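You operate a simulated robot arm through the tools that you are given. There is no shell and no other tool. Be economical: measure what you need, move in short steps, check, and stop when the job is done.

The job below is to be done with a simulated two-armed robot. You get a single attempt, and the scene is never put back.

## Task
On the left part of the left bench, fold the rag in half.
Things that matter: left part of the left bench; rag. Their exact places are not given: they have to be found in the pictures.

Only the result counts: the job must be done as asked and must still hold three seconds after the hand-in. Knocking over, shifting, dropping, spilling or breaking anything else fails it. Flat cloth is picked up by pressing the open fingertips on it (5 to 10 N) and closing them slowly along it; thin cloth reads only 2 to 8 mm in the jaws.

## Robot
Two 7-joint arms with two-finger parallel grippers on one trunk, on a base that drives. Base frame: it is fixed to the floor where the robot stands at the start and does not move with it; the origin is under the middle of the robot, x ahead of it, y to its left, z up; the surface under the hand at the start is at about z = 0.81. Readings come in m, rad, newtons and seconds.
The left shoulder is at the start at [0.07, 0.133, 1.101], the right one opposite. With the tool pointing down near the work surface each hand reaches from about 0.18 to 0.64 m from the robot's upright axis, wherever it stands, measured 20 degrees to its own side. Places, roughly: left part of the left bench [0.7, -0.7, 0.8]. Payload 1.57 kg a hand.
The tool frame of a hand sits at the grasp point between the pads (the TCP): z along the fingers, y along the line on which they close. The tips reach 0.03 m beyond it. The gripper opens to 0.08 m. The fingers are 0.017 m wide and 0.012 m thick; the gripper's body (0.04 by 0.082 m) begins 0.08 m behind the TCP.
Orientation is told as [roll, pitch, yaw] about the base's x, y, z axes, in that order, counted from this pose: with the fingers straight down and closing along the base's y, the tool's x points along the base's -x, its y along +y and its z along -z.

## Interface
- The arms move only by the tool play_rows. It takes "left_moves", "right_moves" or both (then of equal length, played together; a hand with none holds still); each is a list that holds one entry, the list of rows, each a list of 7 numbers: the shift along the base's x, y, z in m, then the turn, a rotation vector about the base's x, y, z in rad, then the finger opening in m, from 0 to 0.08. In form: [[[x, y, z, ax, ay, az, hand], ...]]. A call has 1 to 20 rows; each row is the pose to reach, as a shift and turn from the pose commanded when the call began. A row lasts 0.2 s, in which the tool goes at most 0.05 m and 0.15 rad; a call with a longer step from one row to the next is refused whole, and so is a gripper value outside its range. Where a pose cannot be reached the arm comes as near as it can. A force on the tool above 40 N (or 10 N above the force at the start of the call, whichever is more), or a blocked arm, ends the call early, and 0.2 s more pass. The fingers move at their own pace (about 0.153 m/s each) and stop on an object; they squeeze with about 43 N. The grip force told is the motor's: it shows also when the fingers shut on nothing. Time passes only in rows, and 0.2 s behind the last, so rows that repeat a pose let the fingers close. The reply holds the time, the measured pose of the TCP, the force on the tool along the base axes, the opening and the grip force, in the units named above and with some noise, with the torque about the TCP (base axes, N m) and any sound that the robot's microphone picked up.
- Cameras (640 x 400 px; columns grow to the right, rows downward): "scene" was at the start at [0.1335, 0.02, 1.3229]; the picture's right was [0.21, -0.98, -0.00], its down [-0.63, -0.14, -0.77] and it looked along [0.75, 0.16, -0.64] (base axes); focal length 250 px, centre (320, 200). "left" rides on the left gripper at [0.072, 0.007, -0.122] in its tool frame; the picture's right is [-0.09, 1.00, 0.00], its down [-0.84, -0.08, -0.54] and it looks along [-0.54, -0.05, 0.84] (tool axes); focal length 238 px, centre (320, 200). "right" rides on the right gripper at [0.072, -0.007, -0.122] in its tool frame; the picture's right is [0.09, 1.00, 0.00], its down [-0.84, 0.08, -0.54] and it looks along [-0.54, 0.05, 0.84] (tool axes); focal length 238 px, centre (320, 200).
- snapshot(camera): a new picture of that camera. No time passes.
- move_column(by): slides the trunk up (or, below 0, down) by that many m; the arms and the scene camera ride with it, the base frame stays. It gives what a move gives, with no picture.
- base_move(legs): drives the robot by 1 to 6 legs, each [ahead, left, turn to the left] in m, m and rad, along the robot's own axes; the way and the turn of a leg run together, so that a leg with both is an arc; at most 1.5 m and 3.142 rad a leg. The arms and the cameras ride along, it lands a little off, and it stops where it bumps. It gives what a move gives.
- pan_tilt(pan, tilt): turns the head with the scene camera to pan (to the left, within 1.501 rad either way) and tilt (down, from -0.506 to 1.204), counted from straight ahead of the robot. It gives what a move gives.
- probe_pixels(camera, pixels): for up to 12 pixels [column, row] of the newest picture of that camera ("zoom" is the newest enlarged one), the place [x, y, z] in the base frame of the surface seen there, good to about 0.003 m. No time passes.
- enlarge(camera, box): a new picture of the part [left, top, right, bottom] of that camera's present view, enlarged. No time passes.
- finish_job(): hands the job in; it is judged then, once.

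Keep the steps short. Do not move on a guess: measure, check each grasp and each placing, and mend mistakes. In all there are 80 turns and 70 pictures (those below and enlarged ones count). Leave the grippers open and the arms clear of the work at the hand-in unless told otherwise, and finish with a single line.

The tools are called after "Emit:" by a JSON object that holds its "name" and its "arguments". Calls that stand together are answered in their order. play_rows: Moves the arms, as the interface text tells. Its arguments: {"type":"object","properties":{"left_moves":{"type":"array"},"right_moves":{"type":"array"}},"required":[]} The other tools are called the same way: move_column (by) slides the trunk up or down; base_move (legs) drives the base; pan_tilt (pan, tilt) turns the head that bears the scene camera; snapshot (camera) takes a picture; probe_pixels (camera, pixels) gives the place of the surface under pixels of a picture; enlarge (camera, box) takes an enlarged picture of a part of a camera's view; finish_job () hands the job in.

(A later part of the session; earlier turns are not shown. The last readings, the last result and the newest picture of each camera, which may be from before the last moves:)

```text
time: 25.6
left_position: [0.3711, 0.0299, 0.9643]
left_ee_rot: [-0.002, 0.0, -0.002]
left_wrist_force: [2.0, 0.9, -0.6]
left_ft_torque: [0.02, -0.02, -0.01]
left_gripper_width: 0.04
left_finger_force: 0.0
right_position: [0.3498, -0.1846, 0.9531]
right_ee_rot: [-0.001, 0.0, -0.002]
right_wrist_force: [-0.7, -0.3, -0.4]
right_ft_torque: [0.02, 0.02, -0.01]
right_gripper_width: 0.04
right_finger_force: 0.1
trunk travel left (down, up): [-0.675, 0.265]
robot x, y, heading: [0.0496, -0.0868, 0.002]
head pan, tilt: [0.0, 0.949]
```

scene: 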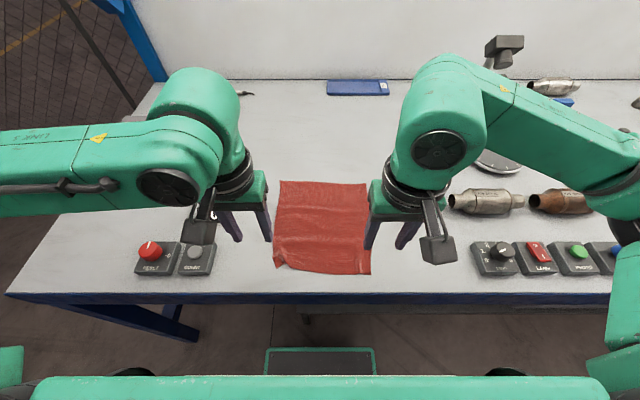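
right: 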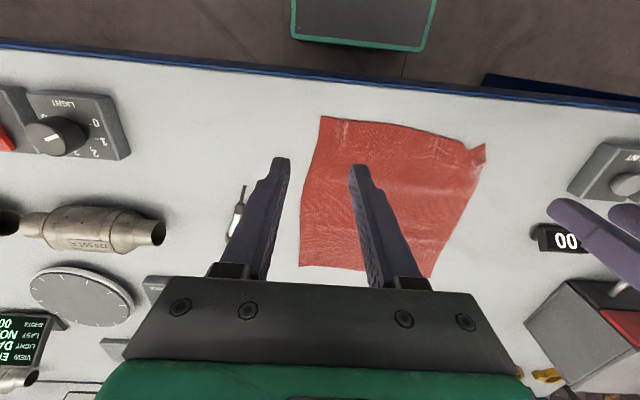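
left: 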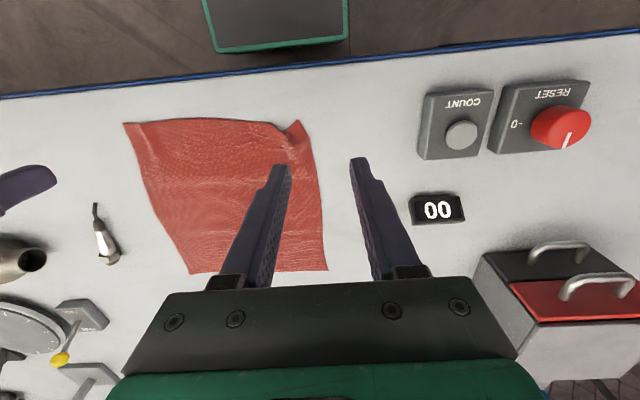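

The corner has a small ridge at about (0.378,0.003). I'll smooth it by pressing the left fingertips on either side of it and spreading.

Emit:
{"name": "play_rows", "arguments": {"left_moves": [[[0.002, -0.015, -0.03, 0, 0, 0, 0.018], [0.004, -0.027, -0.07, 0, 0, 0, 0.018], [0.004, -0.027, -0.1, 0, 0, 0, 0.018], [0.004, -0.027, -0.115, 0, 0, 0, 0.018], [0.004, -0.027, -0.12, 0, 0, 0, 0.018], [0.004, -0.027, -0.1225, 0, 0, 0, 0.018], [0.004, -0.027, -0.1225, 0, 0, 0, 0.018]]]}}

Emit:
{"name": "snapshot", "arguments": {"camera": "left"}}

```text
time: 27.2
left_position: [0.3744, 0.0008, 0.8427]
left_ee_rot: [-0.003, -0.002, 0.001]
left_wrist_force: [0.0, -0.9, 4.7]
left_ft_torque: [-0.11, 0.02, 0.03]
left_gripper_width: 0.0178
left_finger_force: 0.0
right_position: [0.3499, -0.1847, 0.9526]
right_ee_rot: [-0.003, 0.0, -0.002]
right_wrist_force: [-0.7, 0.0, -0.1]
right_ft_torque: [-0.01, 0.02, -0.01]
right_gripper_width: 0.0396
right_finger_force: 0.0
trunk travel left (down, up): [-0.675, 0.265]
robot x, y, heading: [0.0498, -0.0831, 0.002]
head pan, tilt: [0.0, 0.949]
```

```text
37 pictures are left
```

left: 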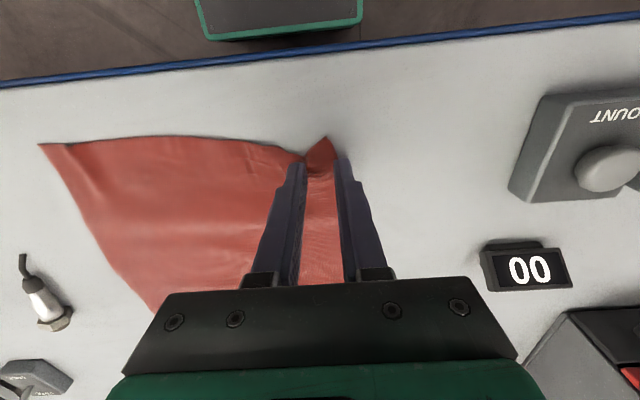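

Straddling the ridge with about 5 N. Spread outward slowly.

Emit:
{"name": "play_rows", "arguments": {"left_moves": [[[0, 0.002, -0.0003, 0, 0, 0, 0.023], [0, 0.004, -0.0003, 0, 0, 0, 0.028], [0, 0.006, -0.0003, 0, 0, 0, 0.033], [0, 0.008, -0.0003, 0, 0, 0, 0.038], [0, 0.01, -0.0003, 0, 0, 0, 0.043], [0, 0.012, -0.0003, 0, 0, 0, 0.048], [0, 0.014, -0.0003, 0, 0, 0, 0.053], [0, 0.014, 0.03, 0, 0, 0, 0.053], [0, 0.03, 0.07, 0, 0, 0, 0.04], [0, 0.05, 0.1, 0, 0, 0, 0.035]]]}}

Emit:
{"name": "enlarge", "arguments": {"camera": "left", "box": [90, 80, 350, 280]}}

```text
time: 29.4
left_position: [0.3785, 0.0337, 0.9272]
left_ee_rot: [-0.002, -0.001, 0.0]
left_wrist_force: [-0.4, 0.5, 0.5]
left_ft_torque: [0.0, 0.02, 0.0]
left_gripper_width: 0.035
left_finger_force: 0.1
left hand out of reach, approached as far as the arm can: row 9, 10
right_position: [0.3514, -0.1842, 0.9532]
right_ee_rot: [-0.004, -0.001, -0.001]
right_wrist_force: [-0.4, 0.5, -0.4]
right_ft_torque: [0.0, -0.02, 0.02]
right_gripper_width: 0.04
right_finger_force: 0.1
trunk travel left (down, up): [-0.675, 0.265]
robot x, y, heading: [0.05, -0.0818, -0.004]
head pan, tilt: [0.0, 0.949]
```

```text
2.00 times, centred on (220, 180) of left
```

zoom: 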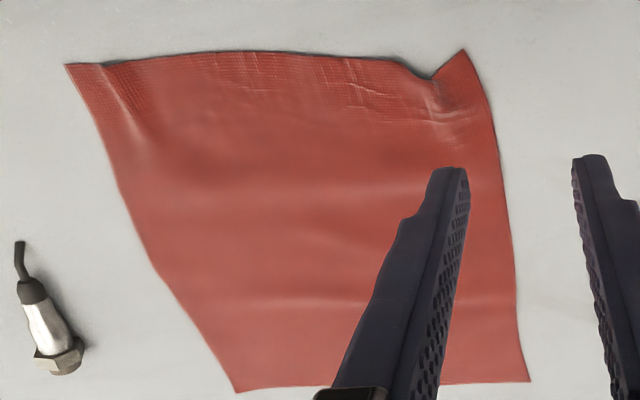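

Much flatter now. Drive the base forward to x≈0.12, then bring the hands over the far corners.

Emit:
{"name": "probe_pixels", "arguments": {"camera": "zoom", "pixels": [[464, 55], [66, 66], [430, 80], [528, 380], [237, 390], [240, 55]]}}

Emit:
{"name": "base_move", "arguments": {"legs": [[0.07, 0, 0]]}}

```text
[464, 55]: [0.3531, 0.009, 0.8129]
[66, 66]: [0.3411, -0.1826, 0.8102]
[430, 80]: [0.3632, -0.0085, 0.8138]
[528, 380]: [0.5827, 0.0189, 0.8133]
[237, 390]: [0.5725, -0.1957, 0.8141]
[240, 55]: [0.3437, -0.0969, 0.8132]
```

```text
time: 30.4
left_position: [0.4473, 0.0328, 0.928]
left_ee_rot: [-0.002, -0.001, -0.003]
left_wrist_force: [-0.1, 0.3, 0.6]
left_ft_torque: [-0.03, -0.01, -0.01]
left_gripper_width: 0.0354
left_finger_force: 0.0
right_position: [0.42, -0.1841, 0.9522]
right_ee_rot: [-0.003, 0.0, -0.001]
right_wrist_force: [0.0, 0.3, 0.3]
right_ft_torque: [0.0, 0.03, -0.02]
right_gripper_width: 0.0401
right_finger_force: 0.2
trunk travel left (down, up): [-0.675, 0.265]
robot x, y, heading: [0.1157, -0.0848, -0.003]
head pan, tilt: [0.0, 0.949]
```

Emit:
{"name": "play_rows", "arguments": {"left_moves": [[[0.01, -0.01, 0.01, 0, 0.05, 0, 0.035], [0.03, -0.02, 0.015, 0, 0.12, 0, 0.035], [0.055, -0.03, 0.015, 0, 0.2, 0, 0.035], [0.08, -0.04, 0.015, 0, 0.3, 0, 0.035], [0.105, -0.044, 0.01, 0, 0.4, 0, 0.035], [0.125, -0.044, 0, 0, 0.5, 0, 0.035], [0.142, -0.044, -0.02, 0, 0.6, 0, 0.035], [0.142, -0.044, -0.038, 0, 0.6, 0, 0.035]]], "right_moves": [[[0.01, 0.003, 0, 0, 0.05, 0, 0.035], [0.03, 0.006, 0, 0, 0.12, 0, 0.035], [0.055, 0.01, 0, 0, 0.2, 0, 0.035], [0.085, 0.013, 0, 0, 0.3, 0, 0.035], [0.11, 0.017, -0.01, 0, 0.4, 0, 0.035], [0.135, 0.017, -0.02, 0, 0.5, 0, 0.035], [0.159, 0.017, -0.04, 0, 0.6, 0, 0.035], [0.159, 0.017, -0.062, 0, 0.6, 0, 0.035]]]}}

Emit:
{"name": "snapshot", "arguments": {"camera": "left"}}

Emit:
{"name": "snapshot", "arguments": {"camera": "right"}}

```text
time: 32.2
left_position: [0.59, -0.0119, 0.8901]
left_ee_rot: [-0.003, 0.599, 0.0]
left_wrist_force: [0.4, -0.3, 0.8]
left_ft_torque: [0.0, -0.03, 0.03]
left_gripper_width: 0.0349
left_finger_force: 0.1
right_position: [0.579, -0.1677, 0.8909]
right_ee_rot: [0.0, 0.6, 0.001]
right_wrist_force: [-0.3, -0.4, 0.5]
right_ft_torque: [-0.01, 0.03, -0.01]
right_gripper_width: 0.0349
right_finger_force: 0.1
trunk travel left (down, up): [-0.675, 0.265]
robot x, y, heading: [0.1242, -0.0831, -0.002]
head pan, tilt: [0.0, 0.949]
```

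```text
35 pictures are left
```

left: 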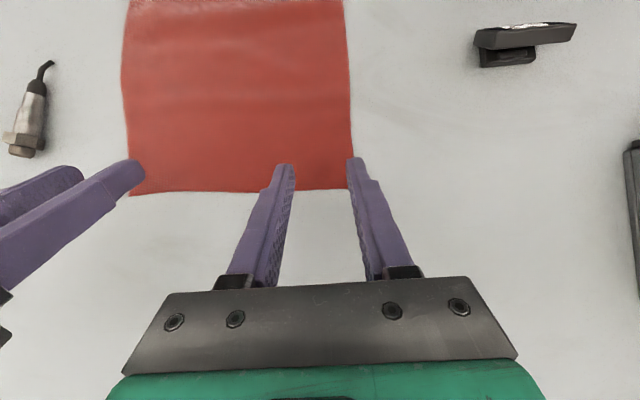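

```text
34 pictures are left
```

right: 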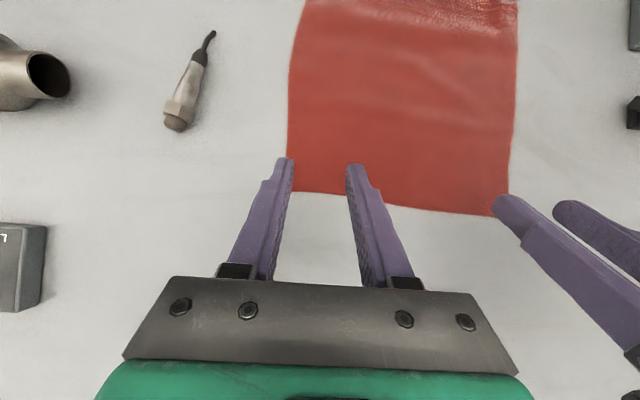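

Both reached, tilted 0.6. Lower to near contact (TCP z≈0.844).

Emit:
{"name": "play_rows", "arguments": {"left_moves": [[[0, 0, -0.02, 0, 0, 0, 0.035], [0, 0, -0.035, 0, 0, 0, 0.035], [0, 0, -0.042, 0, 0, 0, 0.035], [0, 0, -0.046, 0, 0, 0, 0.035], [0, 0, -0.046, 0, 0, 0, 0.035]]], "right_moves": [[[0, 0, -0.02, 0, 0, 0, 0.035], [0, 0, -0.035, 0, 0, 0, 0.035], [0, 0, -0.042, 0, 0, 0, 0.035], [0, 0, -0.046, 0, 0, 0, 0.035], [0, 0, -0.046, 0, 0, 0, 0.035]]]}}

Emit:
{"name": "enlarge", "arguments": {"camera": "left", "box": [200, 80, 440, 260]}}

Emit:
{"name": "enlarge", "arguments": {"camera": "right", "box": [200, 80, 440, 260]}}

```text
time: 33.4
left_position: [0.5906, -0.0103, 0.8435]
left_ee_rot: [0.0, 0.6, 0.001]
left_wrist_force: [-0.1, -0.2, -0.4]
left_ft_torque: [0.01, 0.03, 0.02]
left_gripper_width: 0.0349
left_finger_force: 0.1
right_position: [0.5783, -0.1677, 0.8448]
right_ee_rot: [-0.002, 0.601, -0.001]
right_wrist_force: [0.3, -0.4, -0.2]
right_ft_torque: [0.01, 0.0, 0.02]
right_gripper_width: 0.0348
right_finger_force: 0.1
trunk travel left (down, up): [-0.675, 0.265]
robot x, y, heading: [0.1197, -0.082, 0.0]
head pan, tilt: [0.0, 0.949]
```

```text
2.22 times, centred on (320, 170) of left
```

zoom: 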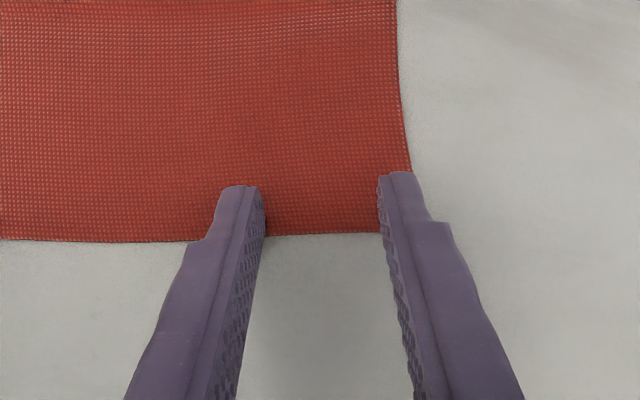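

```text
2.22 times, centred on (320, 170) of right
```

zoom: 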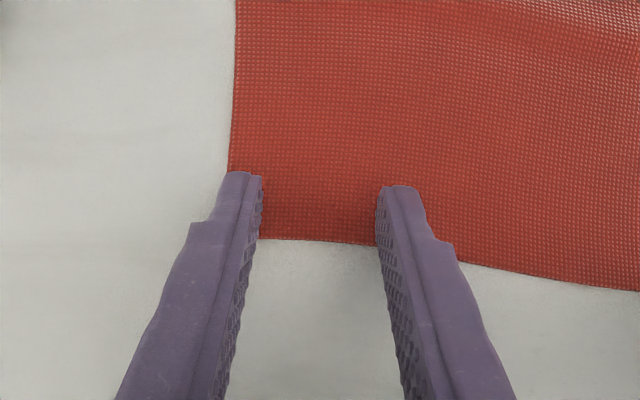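

Tips overlap the far edge at both corners. Press down 2.5 mm.

Emit:
{"name": "play_rows", "arguments": {"left_moves": [[[0, 0, -0.0015, 0, 0, 0, 0.035], [0, 0, -0.0025, 0, 0, 0, 0.035], [0, 0, -0.0025, 0, 0, 0, 0.035]]], "right_moves": [[[0, 0, -0.0015, 0, 0, 0, 0.035], [0, 0, -0.0025, 0, 0, 0, 0.035], [0, 0, -0.0025, 0, 0, 0, 0.035]]]}}

```text
time: 34.2
left_position: [0.5906, -0.0105, 0.842]
left_ee_rot: [-0.002, 0.6, 0.0]
left_wrist_force: [0.5, 0.1, 0.5]
left_ft_torque: [0.0, 0.02, -0.03]
left_gripper_width: 0.0351
left_finger_force: 0.0
right_position: [0.5781, -0.1675, 0.8416]
right_ee_rot: [-0.003, 0.6, -0.001]
right_wrist_force: [0.1, 0.6, 0.4]
right_ft_torque: [-0.02, 0.04, 0.0]
right_gripper_width: 0.0349
right_finger_force: 0.0
trunk travel left (down, up): [-0.675, 0.265]
robot x, y, heading: [0.1171, -0.0814, -0.002]
head pan, tilt: [0.0, 0.949]
```

Emit:
{"name": "play_rows", "arguments": {"left_moves": [[[0, 0, -0.0007, 0, 0, 0, 0.035], [0, 0, -0.0015, 0, 0, 0, 0.035], [0, 0, -0.0015, 0, 0, 0, 0.035]]], "right_moves": [[[0, 0, -0.0007, 0, 0, 0, 0.035], [0, 0, -0.0015, 0, 0, 0, 0.035], [0, 0, -0.0015, 0, 0, 0, 0.035]]]}}

```text
time: 35.0
left_position: [0.59, -0.012, 0.8412]
left_ee_rot: [-0.002, 0.597, -0.001]
left_wrist_force: [1.3, 0.7, 10.1]
left_ft_torque: [0.02, 0.01, 0.02]
left_gripper_width: 0.035
left_finger_force: 0.1
right_position: [0.5778, -0.1679, 0.8415]
right_ee_rot: [-0.002, 0.6, -0.003]
right_wrist_force: [-0.5, 0.0, 0.0]
right_ft_torque: [-0.02, -0.04, -0.03]
right_gripper_width: 0.0352
right_finger_force: 0.1
trunk travel left (down, up): [-0.675, 0.265]
robot x, y, heading: [0.1214, -0.0831, -0.003]
head pan, tilt: [0.0, 0.949]
```

Left is at 10 N and the right is not yet touching. Lower the right another 1 mm and ease the left slightly.

Emit:
{"name": "play_rows", "arguments": {"left_moves": [[[0, 0, 0.0002, 0, 0, 0, 0.035], [0, 0, 0.0002, 0, 0, 0, 0.035]]], "right_moves": [[[0, 0, -0.001, 0, 0, 0, 0.035], [0, 0, -0.0015, 0, 0, 0, 0.035]]]}}

```text
time: 35.6
left_position: [0.5902, -0.0115, 0.8412]
left_ee_rot: [-0.002, 0.598, -0.001]
left_wrist_force: [2.1, 0.0, 9.1]
left_ft_torque: [-0.03, 0.02, -0.02]
left_gripper_width: 0.0351
left_finger_force: 0.1
right_position: [0.5777, -0.1676, 0.8417]
right_ee_rot: [-0.001, 0.6, -0.003]
right_wrist_force: [1.4, -0.1, 8.3]
right_ft_torque: [-0.02, 0.04, 0.02]
right_gripper_width: 0.0351
right_finger_force: 0.1
trunk travel left (down, up): [-0.675, 0.265]
robot x, y, heading: [0.1202, -0.0812, -0.003]
head pan, tilt: [0.0, 0.949]
```

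Both are at 8–9 N. Close slowly.

Emit:
{"name": "play_rows", "arguments": {"left_moves": [[[0, 0, 0, 0, 0, 0, 0.032], [0, 0, 0, 0, 0, 0, 0.029], [0, 0, 0, 0, 0, 0, 0.026], [0, 0, 0, 0, 0, 0, 0.023], [0, 0, 0, 0, 0, 0, 0.02], [0, 0, 0, 0, 0, 0, 0.017], [0, 0, 0, 0, 0, 0, 0.014], [0, 0, 0, 0, 0, 0, 0.011], [0, 0, 0, 0, 0, 0, 0.008], [0, 0, 0, 0, 0, 0, 0.005], [0, 0, 0, 0, 0, 0, 0.002], [0, 0, 0, 0, 0, 0, 0], [0, 0, 0, 0, 0, 0, 0]]], "right_moves": [[[0, 0, 0, 0, 0, 0, 0.032], [0, 0, 0, 0, 0, 0, 0.029], [0, 0, 0, 0, 0, 0, 0.026], [0, 0, 0, 0, 0, 0, 0.023], [0, 0, 0, 0, 0, 0, 0.02], [0, 0, 0, 0, 0, 0, 0.017], [0, 0, 0, 0, 0, 0, 0.014], [0, 0, 0, 0, 0, 0, 0.011], [0, 0, 0, 0, 0, 0, 0.008], [0, 0, 0, 0, 0, 0, 0.005], [0, 0, 0, 0, 0, 0, 0.002], [0, 0, 0, 0, 0, 0, 0], [0, 0, 0, 0, 0, 0, 0]]]}}

Emit:
{"name": "enlarge", "arguments": {"camera": "left", "box": [80, 60, 400, 300]}}

```text
time: 38.4
left_position: [0.5885, -0.0108, 0.8407]
left_ee_rot: [-0.001, 0.597, 0.001]
left_wrist_force: [0.0, 0.4, 2.8]
left_ft_torque: [0.01, 0.01, 0.0]
left_gripper_width: 0.0001
left_finger_force: 21.5
right_position: [0.5783, -0.1678, 0.8413]
right_ee_rot: [-0.001, 0.599, -0.002]
right_wrist_force: [0.2, -0.7, 15.8]
right_ft_torque: [-0.04, 0.19, 0.04]
right_gripper_width: 0.0064
right_finger_force: 25.8
trunk travel left (down, up): [-0.675, 0.265]
robot x, y, heading: [0.1205, -0.0838, -0.003]
head pan, tilt: [0.0, 0.949]
```

```text
1.67 times, centred on (240, 180) of left
```

zoom: 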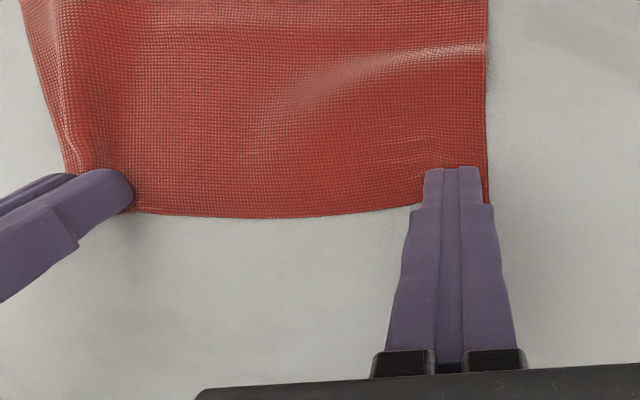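

Right holds cloth (6.4 mm). Left missed (0.1 mm) since it sat too close to the edge. Open the left, rise and look.

Emit:
{"name": "play_rows", "arguments": {"left_moves": [[[0, 0, 0.01, 0, 0, 0, 0], [0, 0, 0.02, 0, 0, 0, 0.035], [-0.006, 0, 0.02, 0, 0, 0, 0.035], [-0.006, 0, 0.012, 0, 0, 0, 0.035], [-0.006, 0, 0.005, 0, 0, 0, 0.035], [-0.006, 0, 0.005, 0, 0, 0, 0.035]]]}}

Emit:
{"name": "enlarge", "arguments": {"camera": "left", "box": [80, 60, 400, 300]}}

Emit:
{"name": "probe_pixels", "arguments": {"camera": "zoom", "pixels": [[440, 205], [480, 200], [400, 210]]}}

```text
time: 39.8
left_position: [0.5836, -0.0105, 0.8462]
left_ee_rot: [-0.002, 0.599, 0.002]
left_wrist_force: [-1.1, 0.4, -0.3]
left_ft_torque: [0.01, 0.03, 0.02]
left_gripper_width: 0.035
left_finger_force: 0.0
right_position: [0.5776, -0.1666, 0.8398]
right_ee_rot: [-0.002, 0.597, -0.003]
right_wrist_force: [-0.2, -1.4, 17.4]
right_ft_torque: [-0.01, 0.15, 0.0]
right_gripper_width: 0.0063
right_finger_force: 26.3
trunk travel left (down, up): [-0.675, 0.265]
robot x, y, heading: [0.1199, -0.0813, -0.002]
head pan, tilt: [0.0, 0.949]
```

```text
1.67 times, centred on (240, 180) of left
```

zoom: 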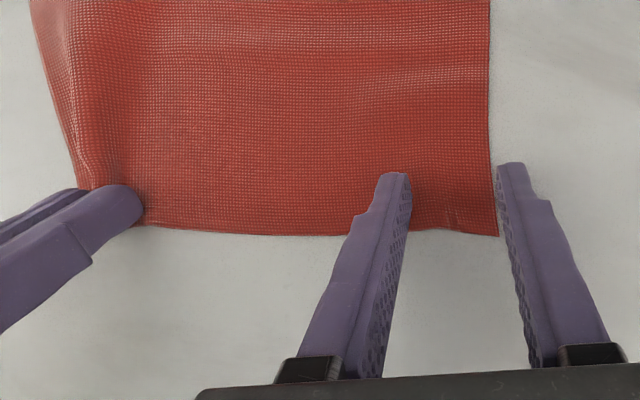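

```text
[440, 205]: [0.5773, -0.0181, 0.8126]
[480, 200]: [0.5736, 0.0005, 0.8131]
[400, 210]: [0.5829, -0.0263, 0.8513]
```

The rag's left side moved inward by about a centimetre. Measure the corner.

Emit:
{"name": "probe_pixels", "arguments": {"camera": "zoom", "pixels": [[495, 232], [492, 200], [440, 228], [330, 232], [250, 232]]}}

```text
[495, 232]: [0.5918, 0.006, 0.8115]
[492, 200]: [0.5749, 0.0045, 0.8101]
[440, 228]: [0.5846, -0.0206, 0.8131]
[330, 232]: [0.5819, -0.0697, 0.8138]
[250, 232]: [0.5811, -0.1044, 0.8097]
```

Corner is at (0.592,0.006). Shift the left hand 0.014 to the right and press again.

Emit:
{"name": "play_rows", "arguments": {"left_moves": [[[0, -0.007, 0.004, 0, 0, 0, 0.035], [0, -0.014, 0.004, 0, 0, 0, 0.035], [0, -0.014, 0, 0, 0, 0, 0.035], [0, -0.014, -0.003, 0, 0, 0, 0.035], [0, -0.014, -0.0045, 0, 0, 0, 0.035], [0, -0.014, -0.005, 0, 0, 0, 0.035], [0, -0.014, -0.005, 0, 0, 0, 0.035]]]}}

Emit:
{"name": "enlarge", "arguments": {"camera": "left", "box": [200, 80, 440, 260]}}

```text
time: 41.4
left_position: [0.5837, -0.0254, 0.8414]
left_ee_rot: [-0.001, 0.596, 0.001]
left_wrist_force: [0.2, 0.6, 1.1]
left_ft_torque: [-0.02, -0.03, -0.05]
left_gripper_width: 0.0354
left_finger_force: 0.0
right_position: [0.578, -0.1668, 0.8412]
right_ee_rot: [-0.002, 0.599, -0.001]
right_wrist_force: [-0.2, -0.1, 16.9]
right_ft_torque: [-0.01, 0.15, -0.01]
right_gripper_width: 0.0066
right_finger_force: 26.6
trunk travel left (down, up): [-0.675, 0.265]
robot x, y, heading: [0.122, -0.0849, 0.003]
head pan, tilt: [0.0, 0.949]
```

```text
2.22 times, centred on (320, 170) of left
```

zoom: 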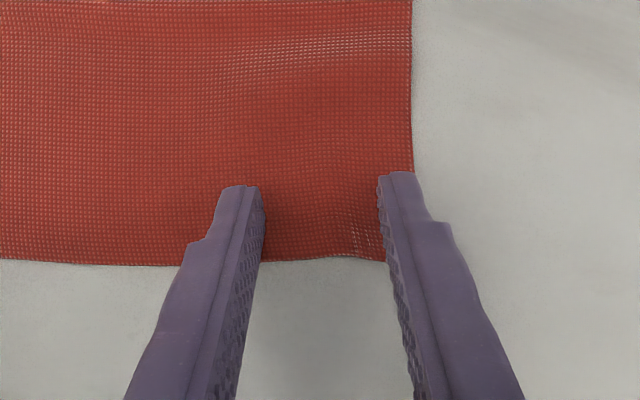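

Well placed now. Press a little more.

Emit:
{"name": "play_rows", "arguments": {"left_moves": [[[0, 0, -0.0008, 0, 0, 0, 0.035], [0, 0, -0.0012, 0, 0, 0, 0.035], [0, 0, -0.0012, 0, 0, 0, 0.035]]]}}

```text
time: 42.2
left_position: [0.5826, -0.0241, 0.8404]
left_ee_rot: [-0.003, 0.598, -0.001]
left_wrist_force: [2.4, 2.2, 14.4]
left_ft_torque: [0.07, 0.08, -0.02]
left_gripper_width: 0.0351
left_finger_force: 0.1
right_position: [0.5767, -0.1678, 0.8399]
right_ee_rot: [-0.004, 0.599, -0.002]
right_wrist_force: [1.5, -0.3, 13.2]
right_ft_torque: [-0.04, 0.1, 0.0]
right_gripper_width: 0.0066
right_finger_force: 26.2
trunk travel left (down, up): [-0.675, 0.265]
robot x, y, heading: [0.1209, -0.082, -0.001]
head pan, tilt: [0.0, 0.949]
```

14 N, so ease off 0.4 mm while closing slowly.

Emit:
{"name": "play_rows", "arguments": {"left_moves": [[[0, 0, 0.0004, 0, 0, 0, 0.035], [0, 0, 0.0004, 0, 0, 0, 0.032], [0, 0, 0.0004, 0, 0, 0, 0.029], [0, 0, 0.0004, 0, 0, 0, 0.026], [0, 0, 0.0004, 0, 0, 0, 0.023], [0, 0, 0.0004, 0, 0, 0, 0.02], [0, 0, 0.0004, 0, 0, 0, 0.017], [0, 0, 0.0004, 0, 0, 0, 0.014], [0, 0, 0.0004, 0, 0, 0, 0.011], [0, 0, 0.0004, 0, 0, 0, 0.008], [0, 0, 0.0004, 0, 0, 0, 0.005], [0, 0, 0.0004, 0, 0, 0, 0.002], [0, 0, 0.0004, 0, 0, 0, 0], [0, 0, 0.0004, 0, 0, 0, 0]]]}}

Emit:
{"name": "enlarge", "arguments": {"camera": "left", "box": [80, 60, 400, 300]}}

Emit:
{"name": "enlarge", "arguments": {"camera": "right", "box": [200, 80, 520, 300]}}

```text
time: 45.2
left_position: [0.5828, -0.0255, 0.8409]
left_ee_rot: [-0.003, 0.597, -0.001]
left_wrist_force: [-0.3, -2.9, 15.7]
left_ft_torque: [-0.06, 0.19, 0.04]
left_gripper_width: 0.0019
left_finger_force: 23.9
right_position: [0.5769, -0.1678, 0.8404]
right_ee_rot: [-0.003, 0.6, -0.002]
right_wrist_force: [0.5, 3.6, 6.7]
right_ft_torque: [0.1, 0.08, 0.0]
right_gripper_width: 0.0063
right_finger_force: 26.1
trunk travel left (down, up): [-0.675, 0.265]
robot x, y, heading: [0.1186, -0.0851, 0.004]
head pan, tilt: [0.0, 0.949]
```

```text
1.67 times, centred on (240, 180) of left
```

zoom: 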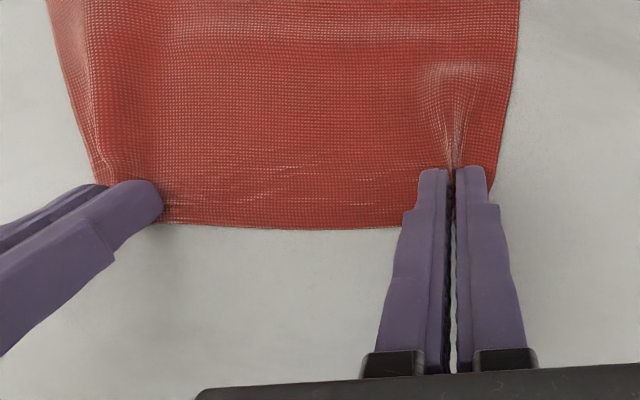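

```text
1.82 times, centred on (360, 190) of right
```

zoom: 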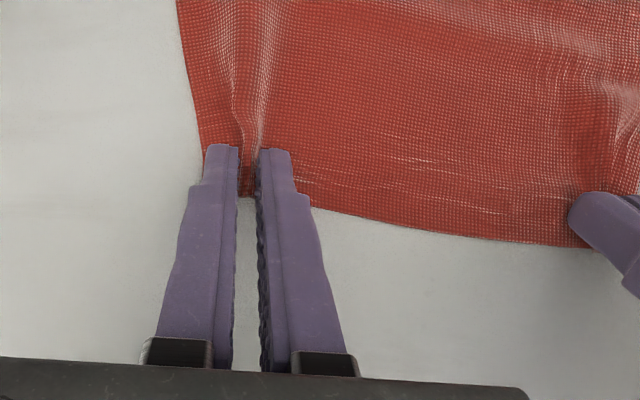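

Both jaws hold cloth (1.9 and 6.3 mm). Lift along the arc halfway while rotating the tilt from 0.6 back to 0.

Emit:
{"name": "play_rows", "arguments": {"left_moves": [[[-0.002, 0, 0.015, 0, -0.03, 0, 0], [-0.008, 0, 0.032, 0, -0.09, 0, 0], [-0.018, 0, 0.048, 0, -0.16, 0, 0], [-0.031, 0, 0.062, 0, -0.23, 0, 0], [-0.046, 0, 0.073, 0, -0.3, 0, 0], [-0.064, 0, 0.082, 0, -0.38, 0, 0], [-0.083, 0, 0.088, 0, -0.46, 0, 0], [-0.1, 0, 0.09, 0, -0.54, 0, 0], [-0.11, 0, 0.09, 0, -0.6, 0, 0]]], "right_moves": [[[-0.002, 0, 0.015, 0, -0.03, 0, 0], [-0.008, 0, 0.032, 0, -0.09, 0, 0], [-0.018, 0, 0.048, 0, -0.16, 0, 0], [-0.031, 0, 0.062, 0, -0.23, 0, 0], [-0.046, 0, 0.073, 0, -0.3, 0, 0], [-0.064, 0, 0.082, 0, -0.38, 0, 0], [-0.083, 0, 0.088, 0, -0.46, 0, 0], [-0.1, 0, 0.09, 0, -0.54, 0, 0], [-0.11, 0, 0.09, 0, -0.6, 0, 0]]]}}

Emit:
{"name": "snapshot", "arguments": {"camera": "scene"}}

Emit:
{"name": "snapshot", "arguments": {"camera": "left"}}

```text
time: 47.2
left_position: [0.4726, -0.0251, 0.9306]
left_ee_rot: [-0.002, -0.001, -0.002]
left_wrist_force: [0.2, -3.5, 0.1]
left_ft_torque: [-0.09, -0.01, -0.02]
left_gripper_width: 0.002
left_finger_force: 23.7
right_position: [0.4679, -0.1677, 0.9304]
right_ee_rot: [-0.003, -0.001, -0.003]
right_wrist_force: [-0.2, 2.3, 0.1]
right_ft_torque: [0.12, 0.03, 0.06]
right_gripper_width: 0.0067
right_finger_force: 26.0
trunk travel left (down, up): [-0.675, 0.265]
robot x, y, heading: [0.1194, -0.0805, 0.004]
head pan, tilt: [0.0, 0.949]
```

```text
26 pictures are left
```

scene: 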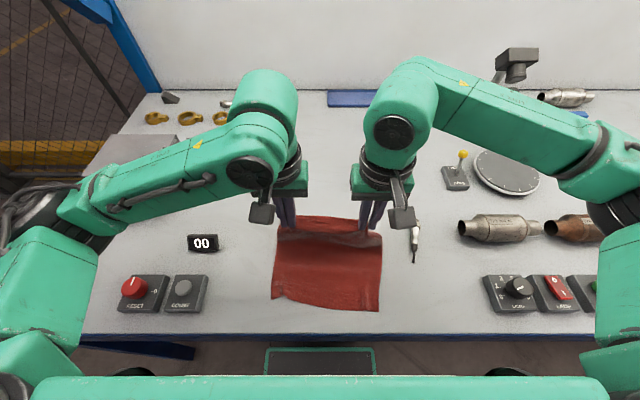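

```text
25 pictures are left
```

left: 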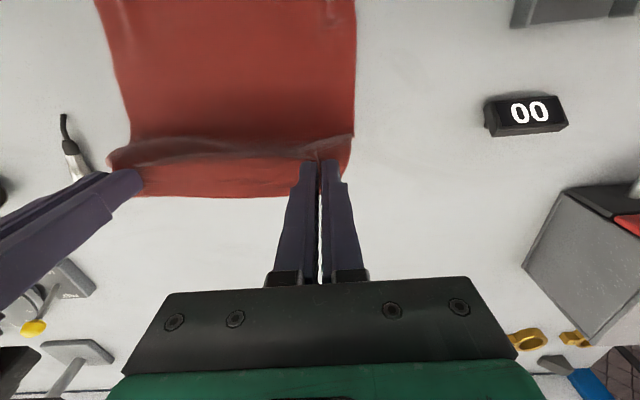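

Nice clean lift. The arms need room for the final wrist tilt, so I move the hands 0.06 forward and then back the base up 0.12 (net 0.06 toward the near edge).

Emit:
{"name": "play_rows", "arguments": {"left_moves": [[[0.02, 0, 0, 0, 0, 0, 0], [0.04, 0, 0, 0, 0, 0, 0], [0.06, 0, -0.003, 0, 0, 0, 0]]], "right_moves": [[[0.02, 0, 0, 0, 0, 0, 0], [0.04, 0, 0, 0, 0, 0, 0], [0.06, 0, -0.003, 0, 0, 0, 0]]]}}

Emit:
{"name": "base_move", "arguments": {"legs": [[-0.12, 0, 0]]}}

Emit:
{"name": "play_rows", "arguments": {"left_moves": [[[-0.004, 0, -0.002, 0, -0.1, 0, 0], [-0.008, 0, -0.006, 0, -0.2, 0, 0], [-0.012, 0, -0.01, 0, -0.3, 0, 0], [-0.016, 0, -0.015, 0, -0.4, 0, 0], [-0.02, 0, -0.02, 0, -0.5, 0, 0], [-0.024, 0, -0.025, 0, -0.6, 0, 0]]], "right_moves": [[[-0.004, 0, -0.002, 0, -0.1, 0, 0], [-0.008, 0, -0.006, 0, -0.2, 0, 0], [-0.012, 0, -0.01, 0, -0.3, 0, 0], [-0.016, 0, -0.015, 0, -0.4, 0, 0], [-0.02, 0, -0.02, 0, -0.5, 0, 0], [-0.024, 0, -0.025, 0, -0.6, 0, 0]]]}}

Emit:
{"name": "snapshot", "arguments": {"camera": "scene"}}

Emit:
{"name": "snapshot", "arguments": {"camera": "left"}}

```text
time: 48.0
left_position: [0.5346, -0.0232, 0.9257]
left_ee_rot: [-0.001, 0.003, -0.001]
left_wrist_force: [-0.4, -4.7, 0.0]
left_ft_torque: [-0.13, 0.02, -0.01]
left_gripper_width: 0.0019
left_finger_force: 23.6
right_position: [0.5291, -0.168, 0.9255]
right_ee_rot: [-0.001, 0.0, -0.002]
right_wrist_force: [-0.2, 3.7, 0.4]
right_ft_torque: [0.16, 0.03, 0.03]
right_gripper_width: 0.0067
right_finger_force: 26.2
trunk travel left (down, up): [-0.675, 0.265]
robot x, y, heading: [0.1167, -0.085, 0.001]
head pan, tilt: [0.0, 0.949]
```

```text
time: 49.2
left_position: [0.4154, -0.0238, 0.9262]
left_ee_rot: [-0.002, -0.001, -0.003]
left_wrist_force: [0.3, -4.3, 0.3]
left_ft_torque: [-0.14, -0.03, -0.06]
left_gripper_width: 0.0016
left_finger_force: 23.8
right_position: [0.4086, -0.168, 0.9257]
right_ee_rot: [0.0, 0.003, -0.003]
right_wrist_force: [0.3, 3.5, 0.3]
right_ft_torque: [0.14, 0.01, 0.07]
right_gripper_width: 0.0065
right_finger_force: 26.2
trunk travel left (down, up): [-0.675, 0.265]
robot x, y, heading: [0.0019, -0.0787, -0.005]
head pan, tilt: [0.0, 0.949]
```

```text
time: 50.6
left_position: [0.3891, -0.0251, 0.9013]
left_ee_rot: [-0.002, -0.602, -0.003]
left_wrist_force: [-1.2, -5.1, 0.8]
left_ft_torque: [-0.07, 0.01, -0.11]
left_gripper_width: 0.0019
left_finger_force: 23.6
right_position: [0.3843, -0.1673, 0.9028]
right_ee_rot: [0.0, -0.601, -0.005]
right_wrist_force: [0.3, 4.5, -0.4]
right_ft_torque: [0.07, 0.02, 0.13]
right_gripper_width: 0.0058
right_finger_force: 25.2
trunk travel left (down, up): [-0.675, 0.265]
robot x, y, heading: [-0.0027, -0.0801, -0.003]
head pan, tilt: [0.0, 0.949]
```

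```text
24 pictures are left
```

scene: 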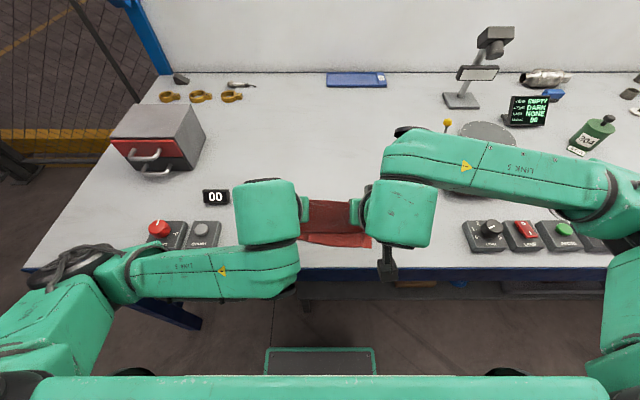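

```text
23 pictures are left
```

left: 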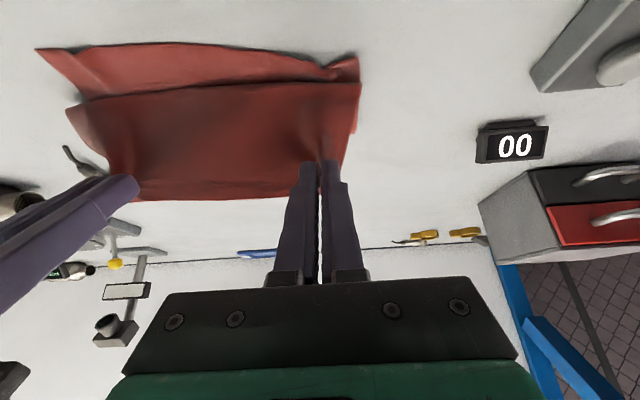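

Looks good. Measure the upper edge (rows 85–108), the lower near edge (row ~50) and the fold (row ~197).

Emit:
{"name": "probe_pixels", "arguments": {"camera": "left", "pixels": [[39, 52], [353, 62], [70, 110], [100, 98], [200, 88], [356, 86], [200, 140], [140, 196], [230, 195], [345, 150], [300, 170], [325, 150]]}}

Emit:
{"name": "enlarge", "arguments": {"camera": "left", "box": [20, 20, 400, 250]}}

```text
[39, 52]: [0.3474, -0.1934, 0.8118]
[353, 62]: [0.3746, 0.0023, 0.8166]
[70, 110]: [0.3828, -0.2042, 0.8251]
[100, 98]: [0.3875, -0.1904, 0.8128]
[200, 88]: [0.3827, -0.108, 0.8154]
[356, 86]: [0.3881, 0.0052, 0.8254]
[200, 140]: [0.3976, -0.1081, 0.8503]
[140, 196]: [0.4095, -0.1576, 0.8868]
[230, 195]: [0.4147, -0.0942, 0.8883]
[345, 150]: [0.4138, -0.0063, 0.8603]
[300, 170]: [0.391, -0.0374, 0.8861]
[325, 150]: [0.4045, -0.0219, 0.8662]
```

```text
1.68 times, centred on (210, 135) of left
```

zoom: 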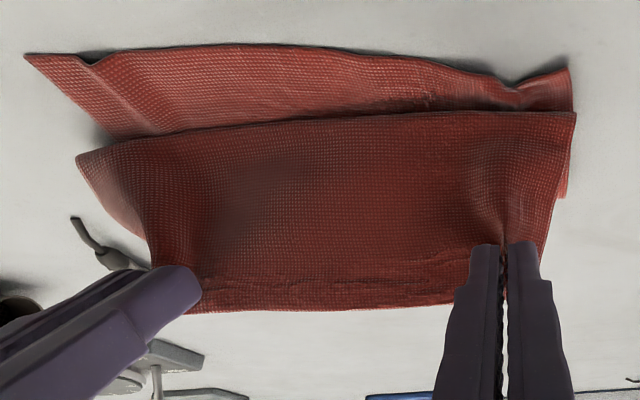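

The sheet sags back at a bulge (x≈0.383) because it is slack. I'll lower slightly and pull the hands back 0.04 with the base so it stays taut, then tilt further.

Emit:
{"name": "play_rows", "arguments": {"left_moves": [[[-0.005, 0, -0.01, 0, -0.05, 0, 0], [-0.01, 0, -0.02, 0, -0.1, 0, 0]]], "right_moves": [[[-0.005, 0, -0.01, 0, -0.05, 0, 0], [-0.01, 0, -0.02, 0, -0.1, 0, 0]]]}}

Emit:
{"name": "base_move", "arguments": {"legs": [[-0.03, 0, 0]]}}

Emit:
{"name": "enlarge", "arguments": {"camera": "left", "box": [20, 20, 400, 250]}}

Emit:
{"name": "probe_pixels", "arguments": {"camera": "zoom", "pixels": [[300, 120], [300, 200], [300, 300], [560, 100], [560, 150], [100, 170], [30, 60], [570, 70]]}}

```text
time: 51.2
left_position: [0.3811, -0.0245, 0.8807]
left_ee_rot: [0.0, -0.703, -0.003]
left_wrist_force: [-0.7, -4.6, 0.4]
left_ft_torque: [-0.05, 0.02, -0.13]
left_gripper_width: 0.0021
left_finger_force: 23.5
right_position: [0.3755, -0.168, 0.8833]
right_ee_rot: [0.002, -0.702, -0.007]
right_wrist_force: [0.2, 4.6, 0.5]
right_ft_torque: [0.02, 0.01, 0.11]
right_gripper_width: 0.006
right_finger_force: 25.7
trunk travel left (down, up): [-0.675, 0.265]
robot x, y, heading: [-0.0007, -0.0811, -0.001]
head pan, tilt: [0.0, 0.949]
```

```text
time: 52.1
left_position: [0.3527, -0.0247, 0.88]
left_ee_rot: [-0.001, -0.699, -0.001]
left_wrist_force: [-0.7, -4.7, 0.3]
left_ft_torque: [-0.1, 0.0, -0.1]
left_gripper_width: 0.0018
left_finger_force: 23.6
right_position: [0.3465, -0.1693, 0.8804]
right_ee_rot: [0.005, -0.7, -0.004]
right_wrist_force: [0.5, 4.6, 0.0]
right_ft_torque: [0.07, 0.03, 0.1]
right_gripper_width: 0.0056
right_finger_force: 25.6
trunk travel left (down, up): [-0.675, 0.265]
robot x, y, heading: [-0.0283, -0.0822, -0.003]
head pan, tilt: [0.0, 0.949]
```

```text
1.68 times, centred on (210, 135) of left
```

zoom: 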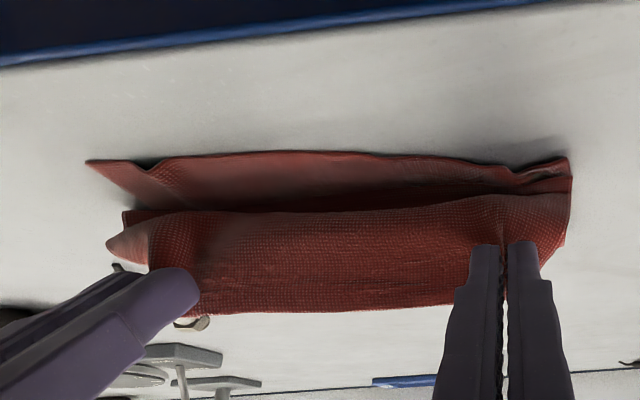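

```text
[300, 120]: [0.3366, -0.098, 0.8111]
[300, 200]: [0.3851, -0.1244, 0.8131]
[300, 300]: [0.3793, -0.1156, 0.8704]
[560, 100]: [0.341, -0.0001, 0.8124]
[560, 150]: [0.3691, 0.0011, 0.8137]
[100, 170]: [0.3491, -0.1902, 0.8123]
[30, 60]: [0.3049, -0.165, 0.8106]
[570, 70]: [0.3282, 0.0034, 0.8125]
```

The sheet now drops nearly straight down from the jaws. Continue pulling back and down, taut, to about 2 cm past the target, and tilt to -0.9.

Emit:
{"name": "play_rows", "arguments": {"left_moves": [[[-0.01, 0, -0.004, 0, -0.05, 0, 0], [-0.018, 0, -0.01, 0, -0.1, 0, 0], [-0.024, 0, -0.018, 0, -0.15, 0, 0], [-0.028, 0, -0.026, 0, -0.2, 0, 0], [-0.028, 0, -0.032, 0, -0.2, 0, 0], [-0.028, 0, -0.032, 0, -0.2, 0, 0]]], "right_moves": [[[-0.01, 0, -0.004, 0, -0.05, 0, 0], [-0.018, 0, -0.01, 0, -0.1, 0, 0], [-0.024, 0, -0.018, 0, -0.15, 0, 0], [-0.03, 0, -0.026, 0, -0.2, 0, 0], [-0.03, 0, -0.032, 0, -0.2, 0, 0], [-0.03, 0, -0.032, 0, -0.2, 0, 0]]]}}

Emit:
{"name": "snapshot", "arguments": {"camera": "left"}}

Emit:
{"name": "snapshot", "arguments": {"camera": "scene"}}

```text
time: 53.5
left_position: [0.3237, -0.0234, 0.8485]
left_ee_rot: [0.001, -0.9, -0.003]
left_wrist_force: [-0.1, -4.1, -0.7]
left_ft_torque: [-0.07, 0.0, -0.11]
left_gripper_width: 0.0021
left_finger_force: 23.5
right_position: [0.3162, -0.1678, 0.8497]
right_ee_rot: [0.004, -0.9, -0.005]
right_wrist_force: [0.0, 5.8, 0.4]
right_ft_torque: [0.04, 0.0, 0.11]
right_gripper_width: 0.0061
right_finger_force: 26.1
right hand out of reach, approached as far as the arm can: row 2
trunk travel left (down, up): [-0.675, 0.265]
robot x, y, heading: [-0.0334, -0.0817, 0.001]
head pan, tilt: [0.0, 0.949]
```

```text
20 pictures are left
```

left: 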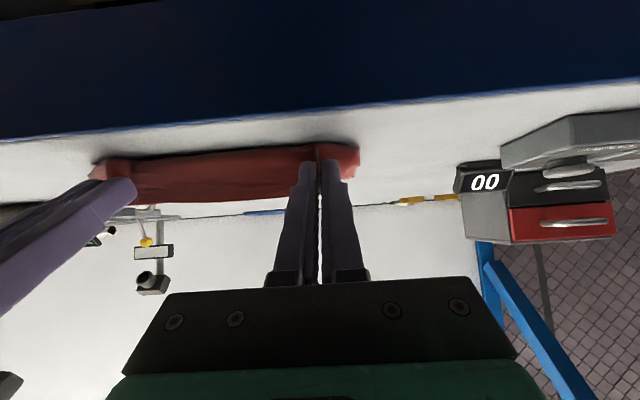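

```text
19 pictures are left
```

scene: 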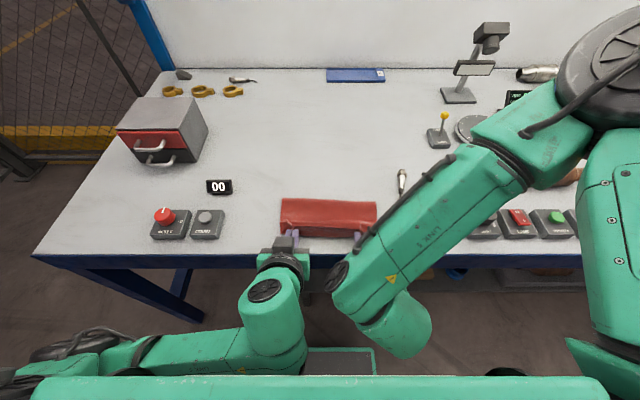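

The right elbow has swung into another configuration, but no contact is reported. Zoom on the rag and measure.

Emit:
{"name": "enlarge", "arguments": {"camera": "scene", "box": [250, 170, 410, 270]}}

Emit:
{"name": "probe_pixels", "arguments": {"camera": "zoom", "pixels": [[130, 118], [320, 125], [500, 135], [125, 230], [210, 240], [320, 250], [400, 255], [490, 250], [320, 180]]}}

```text
4.00 times, centred on (330, 220) of scene
```

zoom: 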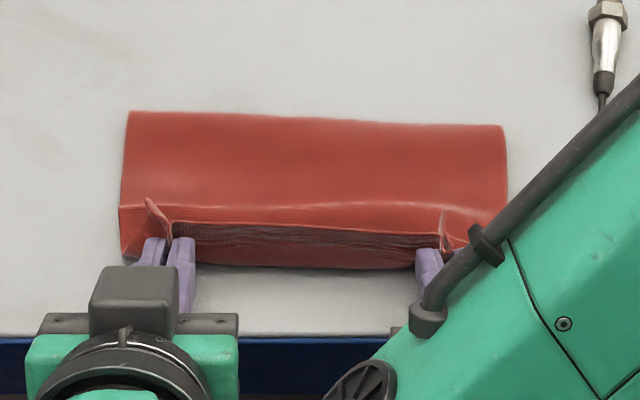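

```text
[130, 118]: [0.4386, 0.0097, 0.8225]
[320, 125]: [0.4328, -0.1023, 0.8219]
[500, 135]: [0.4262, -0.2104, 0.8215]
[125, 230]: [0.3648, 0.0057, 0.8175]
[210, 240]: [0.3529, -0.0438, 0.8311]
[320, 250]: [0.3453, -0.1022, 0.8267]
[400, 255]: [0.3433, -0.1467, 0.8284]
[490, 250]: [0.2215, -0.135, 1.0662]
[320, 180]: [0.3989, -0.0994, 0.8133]
```

Edge flap now stands up at the jaws. Tilt further to about -1.15 and lower 8 mm so the flap leans toward the near side.

Emit:
{"name": "play_rows", "arguments": {"left_moves": [[[0, 0, -0.002, 0, -0.08, 0, 0], [0, 0, -0.005, 0, -0.16, 0, 0], [0, 0, -0.008, 0, -0.25, 0, 0], [0, 0, -0.008, 0, -0.25, 0, 0]]], "right_moves": [[[0, 0, -0.002, 0, -0.08, 0, 0], [0, 0, -0.005, 0, -0.16, 0, 0], [0, 0, -0.008, 0, -0.25, 0, 0], [0, 0, -0.008, 0, -0.25, 0, 0]]]}}

Emit:
{"name": "enlarge", "arguments": {"camera": "scene", "box": [250, 170, 410, 270]}}

```text
time: 54.5
left_position: [0.3254, -0.0236, 0.8414]
left_ee_rot: [0.005, -1.153, -0.004]
left_wrist_force: [-0.3, -4.3, 0.4]
left_ft_torque: [-0.01, -0.01, -0.13]
left_gripper_width: 0.0018
left_finger_force: 23.3
right_position: [0.3163, -0.1685, 0.8417]
right_ee_rot: [0.011, -1.151, -0.011]
right_wrist_force: [0.3, 4.5, -0.3]
right_ft_torque: [0.03, 0.01, 0.14]
right_gripper_width: 0.006
right_finger_force: 26.0
trunk travel left (down, up): [-0.675, 0.265]
robot x, y, heading: [-0.0288, -0.0808, -0.005]
head pan, tilt: [0.0, 0.949]
```

```text
4.00 times, centred on (330, 220) of scene
```

zoom: 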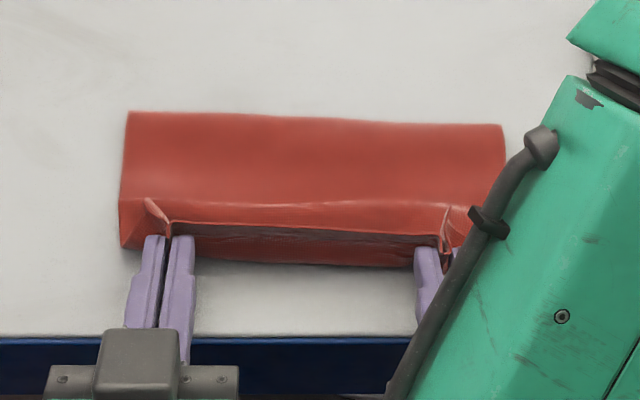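

Release: lower 3 mm, open slowly, then retract along the fingers.

Emit:
{"name": "play_rows", "arguments": {"left_moves": [[[-0.003, 0, -0.003, 0, 0, 0, 0], [-0.006, 0, -0.005, 0, 0, 0, 0], [-0.006, 0, -0.005, 0, 0, 0, 0.01], [-0.006, 0, -0.005, 0, 0, 0, 0.02], [-0.006, 0, -0.005, 0, 0, 0, 0.03], [-0.006, 0, -0.005, 0, 0, 0, 0.03], [-0.016, 0, -0.002, 0, 0, 0, 0.03], [-0.026, 0, 0.002, 0, 0, 0, 0.03], [-0.04, 0, 0.008, 0, 0, 0, 0.03], [-0.06, 0, 0.018, 0, 0, 0, 0.03]]], "right_moves": [[[-0.003, 0, -0.003, 0, 0, 0, 0], [-0.006, 0, -0.005, 0, 0, 0, 0], [-0.006, 0, -0.005, 0, 0, 0, 0.01], [-0.006, 0, -0.005, 0, 0, 0, 0.02], [-0.006, 0, -0.005, 0, 0, 0, 0.03], [-0.006, 0, -0.005, 0, 0, 0, 0.03], [-0.016, 0, -0.002, 0, 0, 0, 0.03], [-0.026, 0, 0.002, 0, 0, 0, 0.03], [-0.04, 0, 0.008, 0, 0, 0, 0.03], [-0.06, 0, 0.018, 0, 0, 0, 0.03]]]}}

Emit:
{"name": "enlarge", "arguments": {"camera": "scene", "box": [250, 170, 410, 270]}}

```text
time: 56.8
left_position: [0.2969, 0.0061, 0.8306]
left_ee_rot: [0.124, -1.115, -0.018]
left_wrist_force: [-11.4, -9.8, 20.8]
left_ft_torque: [-0.6, -0.26, -0.48]
left_gripper_width: 0.0374
left_finger_force: 4.4
right_position: [0.2968, -0.1926, 0.8638]
right_ee_rot: [-0.14, -1.297, -0.008]
right_wrist_force: [-0.3, -0.8, -0.4]
right_ft_torque: [-0.01, -0.01, -0.04]
right_gripper_width: 0.0299
right_finger_force: 0.1
trunk travel left (down, up): [-0.675, 0.265]
robot x, y, heading: [-0.0308, -0.0849, -0.001]
head pan, tilt: [0.0, 0.949]
stopped in row 10 (left hand): the arm was blocked; the commanded pose is now the measured one
```

```text
4.00 times, centred on (330, 220) of scene
```

zoom: 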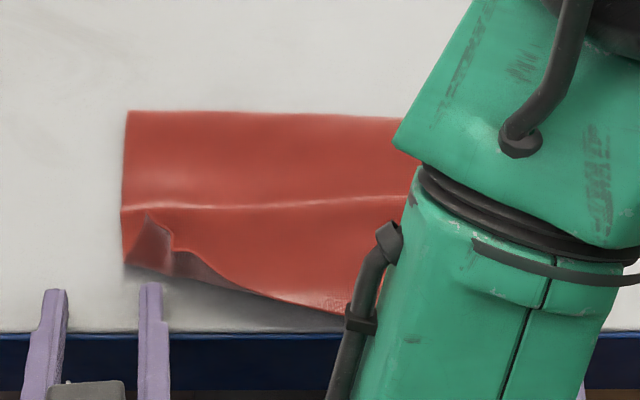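

The left hand is near its inner limit and pressing on the bench top. Raise everything straight up with the column, then back the base away.

Emit:
{"name": "move_column", "arguments": {"by": 0.08}}

Emit:
{"name": "base_move", "arguments": {"legs": [[-0.12, 0, 0]]}}

Emit:
{"name": "snapshot", "arguments": {"camera": "scene"}}

```text
time: 58.0
left_position: [0.2994, 0.0063, 0.9088]
left_ee_rot: [0.125, -1.106, -0.016]
left_wrist_force: [0.2, -0.1, 0.1]
left_ft_torque: [0.03, 0.01, 0.0]
left_gripper_width: 0.0299
left_finger_force: 0.0
right_position: [0.2993, -0.1913, 0.9441]
right_ee_rot: [-0.137, -1.293, -0.007]
right_wrist_force: [-1.0, 0.5, -0.7]
right_ft_torque: [-0.02, 0.01, 0.0]
right_gripper_width: 0.03
right_finger_force: 0.0
trunk travel left (down, up): [-0.755, 0.185]
robot x, y, heading: [-0.0301, -0.0846, -0.004]
head pan, tilt: [0.0, 0.949]
```

```text
time: 59.2
left_position: [0.1807, 0.0083, 0.9079]
left_ee_rot: [0.126, -1.103, -0.014]
left_wrist_force: [0.1, -0.4, -1.4]
left_ft_torque: [-0.04, 0.04, 0.02]
left_gripper_width: 0.0299
left_finger_force: 0.1
right_position: [0.1817, -0.1918, 0.9426]
right_ee_rot: [-0.138, -1.293, -0.007]
right_wrist_force: [-0.1, 0.5, -0.4]
right_ft_torque: [0.0, 0.01, 0.02]
right_gripper_width: 0.0301
right_finger_force: 0.1
trunk travel left (down, up): [-0.755, 0.185]
robot x, y, heading: [-0.147, -0.0829, -0.003]
head pan, tilt: [0.0, 0.949]
```

```text
15 pictures are left
```

scene: 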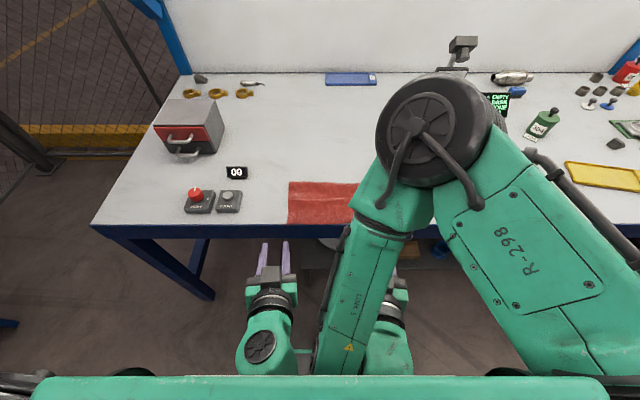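

The right arm hides the rag. Turn both hands upright again, well above the bench, moving outward.

Emit:
{"name": "play_rows", "arguments": {"left_moves": [[[0, 0.01, 0.01, -0.01, 0.11, 0, 0.03], [0, 0.02, 0.02, -0.02, 0.22, 0, 0.03], [0, 0.03, 0.03, -0.04, 0.33, 0, 0.03], [0, 0.04, 0.04, -0.05, 0.44, 0, 0.03], [0, 0.05, 0.05, -0.06, 0.55, 0, 0.03], [0, 0.06, 0.06, -0.07, 0.66, 0, 0.03], [0.01, 0.07, 0.07, -0.09, 0.77, 0, 0.03], [0.02, 0.08, 0.08, -0.1, 0.88, 0, 0.03], [0.03, 0.09, 0.09, -0.11, 0.99, 0, 0.03], [0.04, 0.1, 0.1, -0.12, 1.1, 0, 0.03]]], "right_moves": [[[0, -0.01, 0.01, 0.01, 0.13, 0, 0.03], [0, -0.02, 0.02, 0.03, 0.26, 0, 0.03], [0, -0.03, 0.03, 0.04, 0.39, 0, 0.03], [0, -0.04, 0.04, 0.05, 0.52, 0, 0.03], [0, -0.05, 0.05, 0.07, 0.65, 0, 0.03], [0, -0.06, 0.06, 0.08, 0.78, 0, 0.03], [0.01, -0.07, 0.07, 0.1, 0.91, 0, 0.03], [0.02, -0.08, 0.08, 0.11, 1.04, 0, 0.03], [0.03, -0.09, 0.09, 0.12, 1.17, 0, 0.03], [0.04, -0.1, 0.1, 0.14, 1.29, 0, 0.03]]]}}

Emit:
{"name": "snapshot", "arguments": {"camera": "scene"}}

```text
time: 60.4
left_position: [0.152, 0.0117, 0.8682]
left_ee_rot: [0.425, -0.42, -0.415]
left_wrist_force: [0.8, -1.5, 0.1]
left_ft_torque: [0.05, -0.01, 0.01]
left_gripper_width: 0.0298
left_finger_force: 0.0
left hand out of reach, approached as far as the arm can: row 3, 4, 5, 6
right_position: [0.1911, -0.2273, 0.9755]
right_ee_rot: [-0.058, -0.664, -0.121]
right_wrist_force: [-0.6, -0.2, -0.1]
right_ft_torque: [0.03, -0.03, 0.03]
right_gripper_width: 0.0301
right_finger_force: 0.1
right hand out of reach, approached as far as the arm can: row 2, 3, 4, 5, 6
trunk travel left (down, up): [-0.755, 0.185]
robot x, y, heading: [-0.1481, -0.0812, -0.001]
head pan, tilt: [0.0, 0.949]
stopped in row 6 (left hand): the arm was blocked; the commanded pose is now the measured one
```

```text
14 pictures are left
```

scene: 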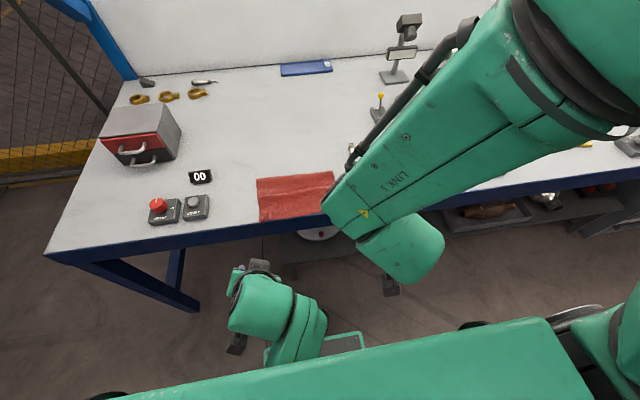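

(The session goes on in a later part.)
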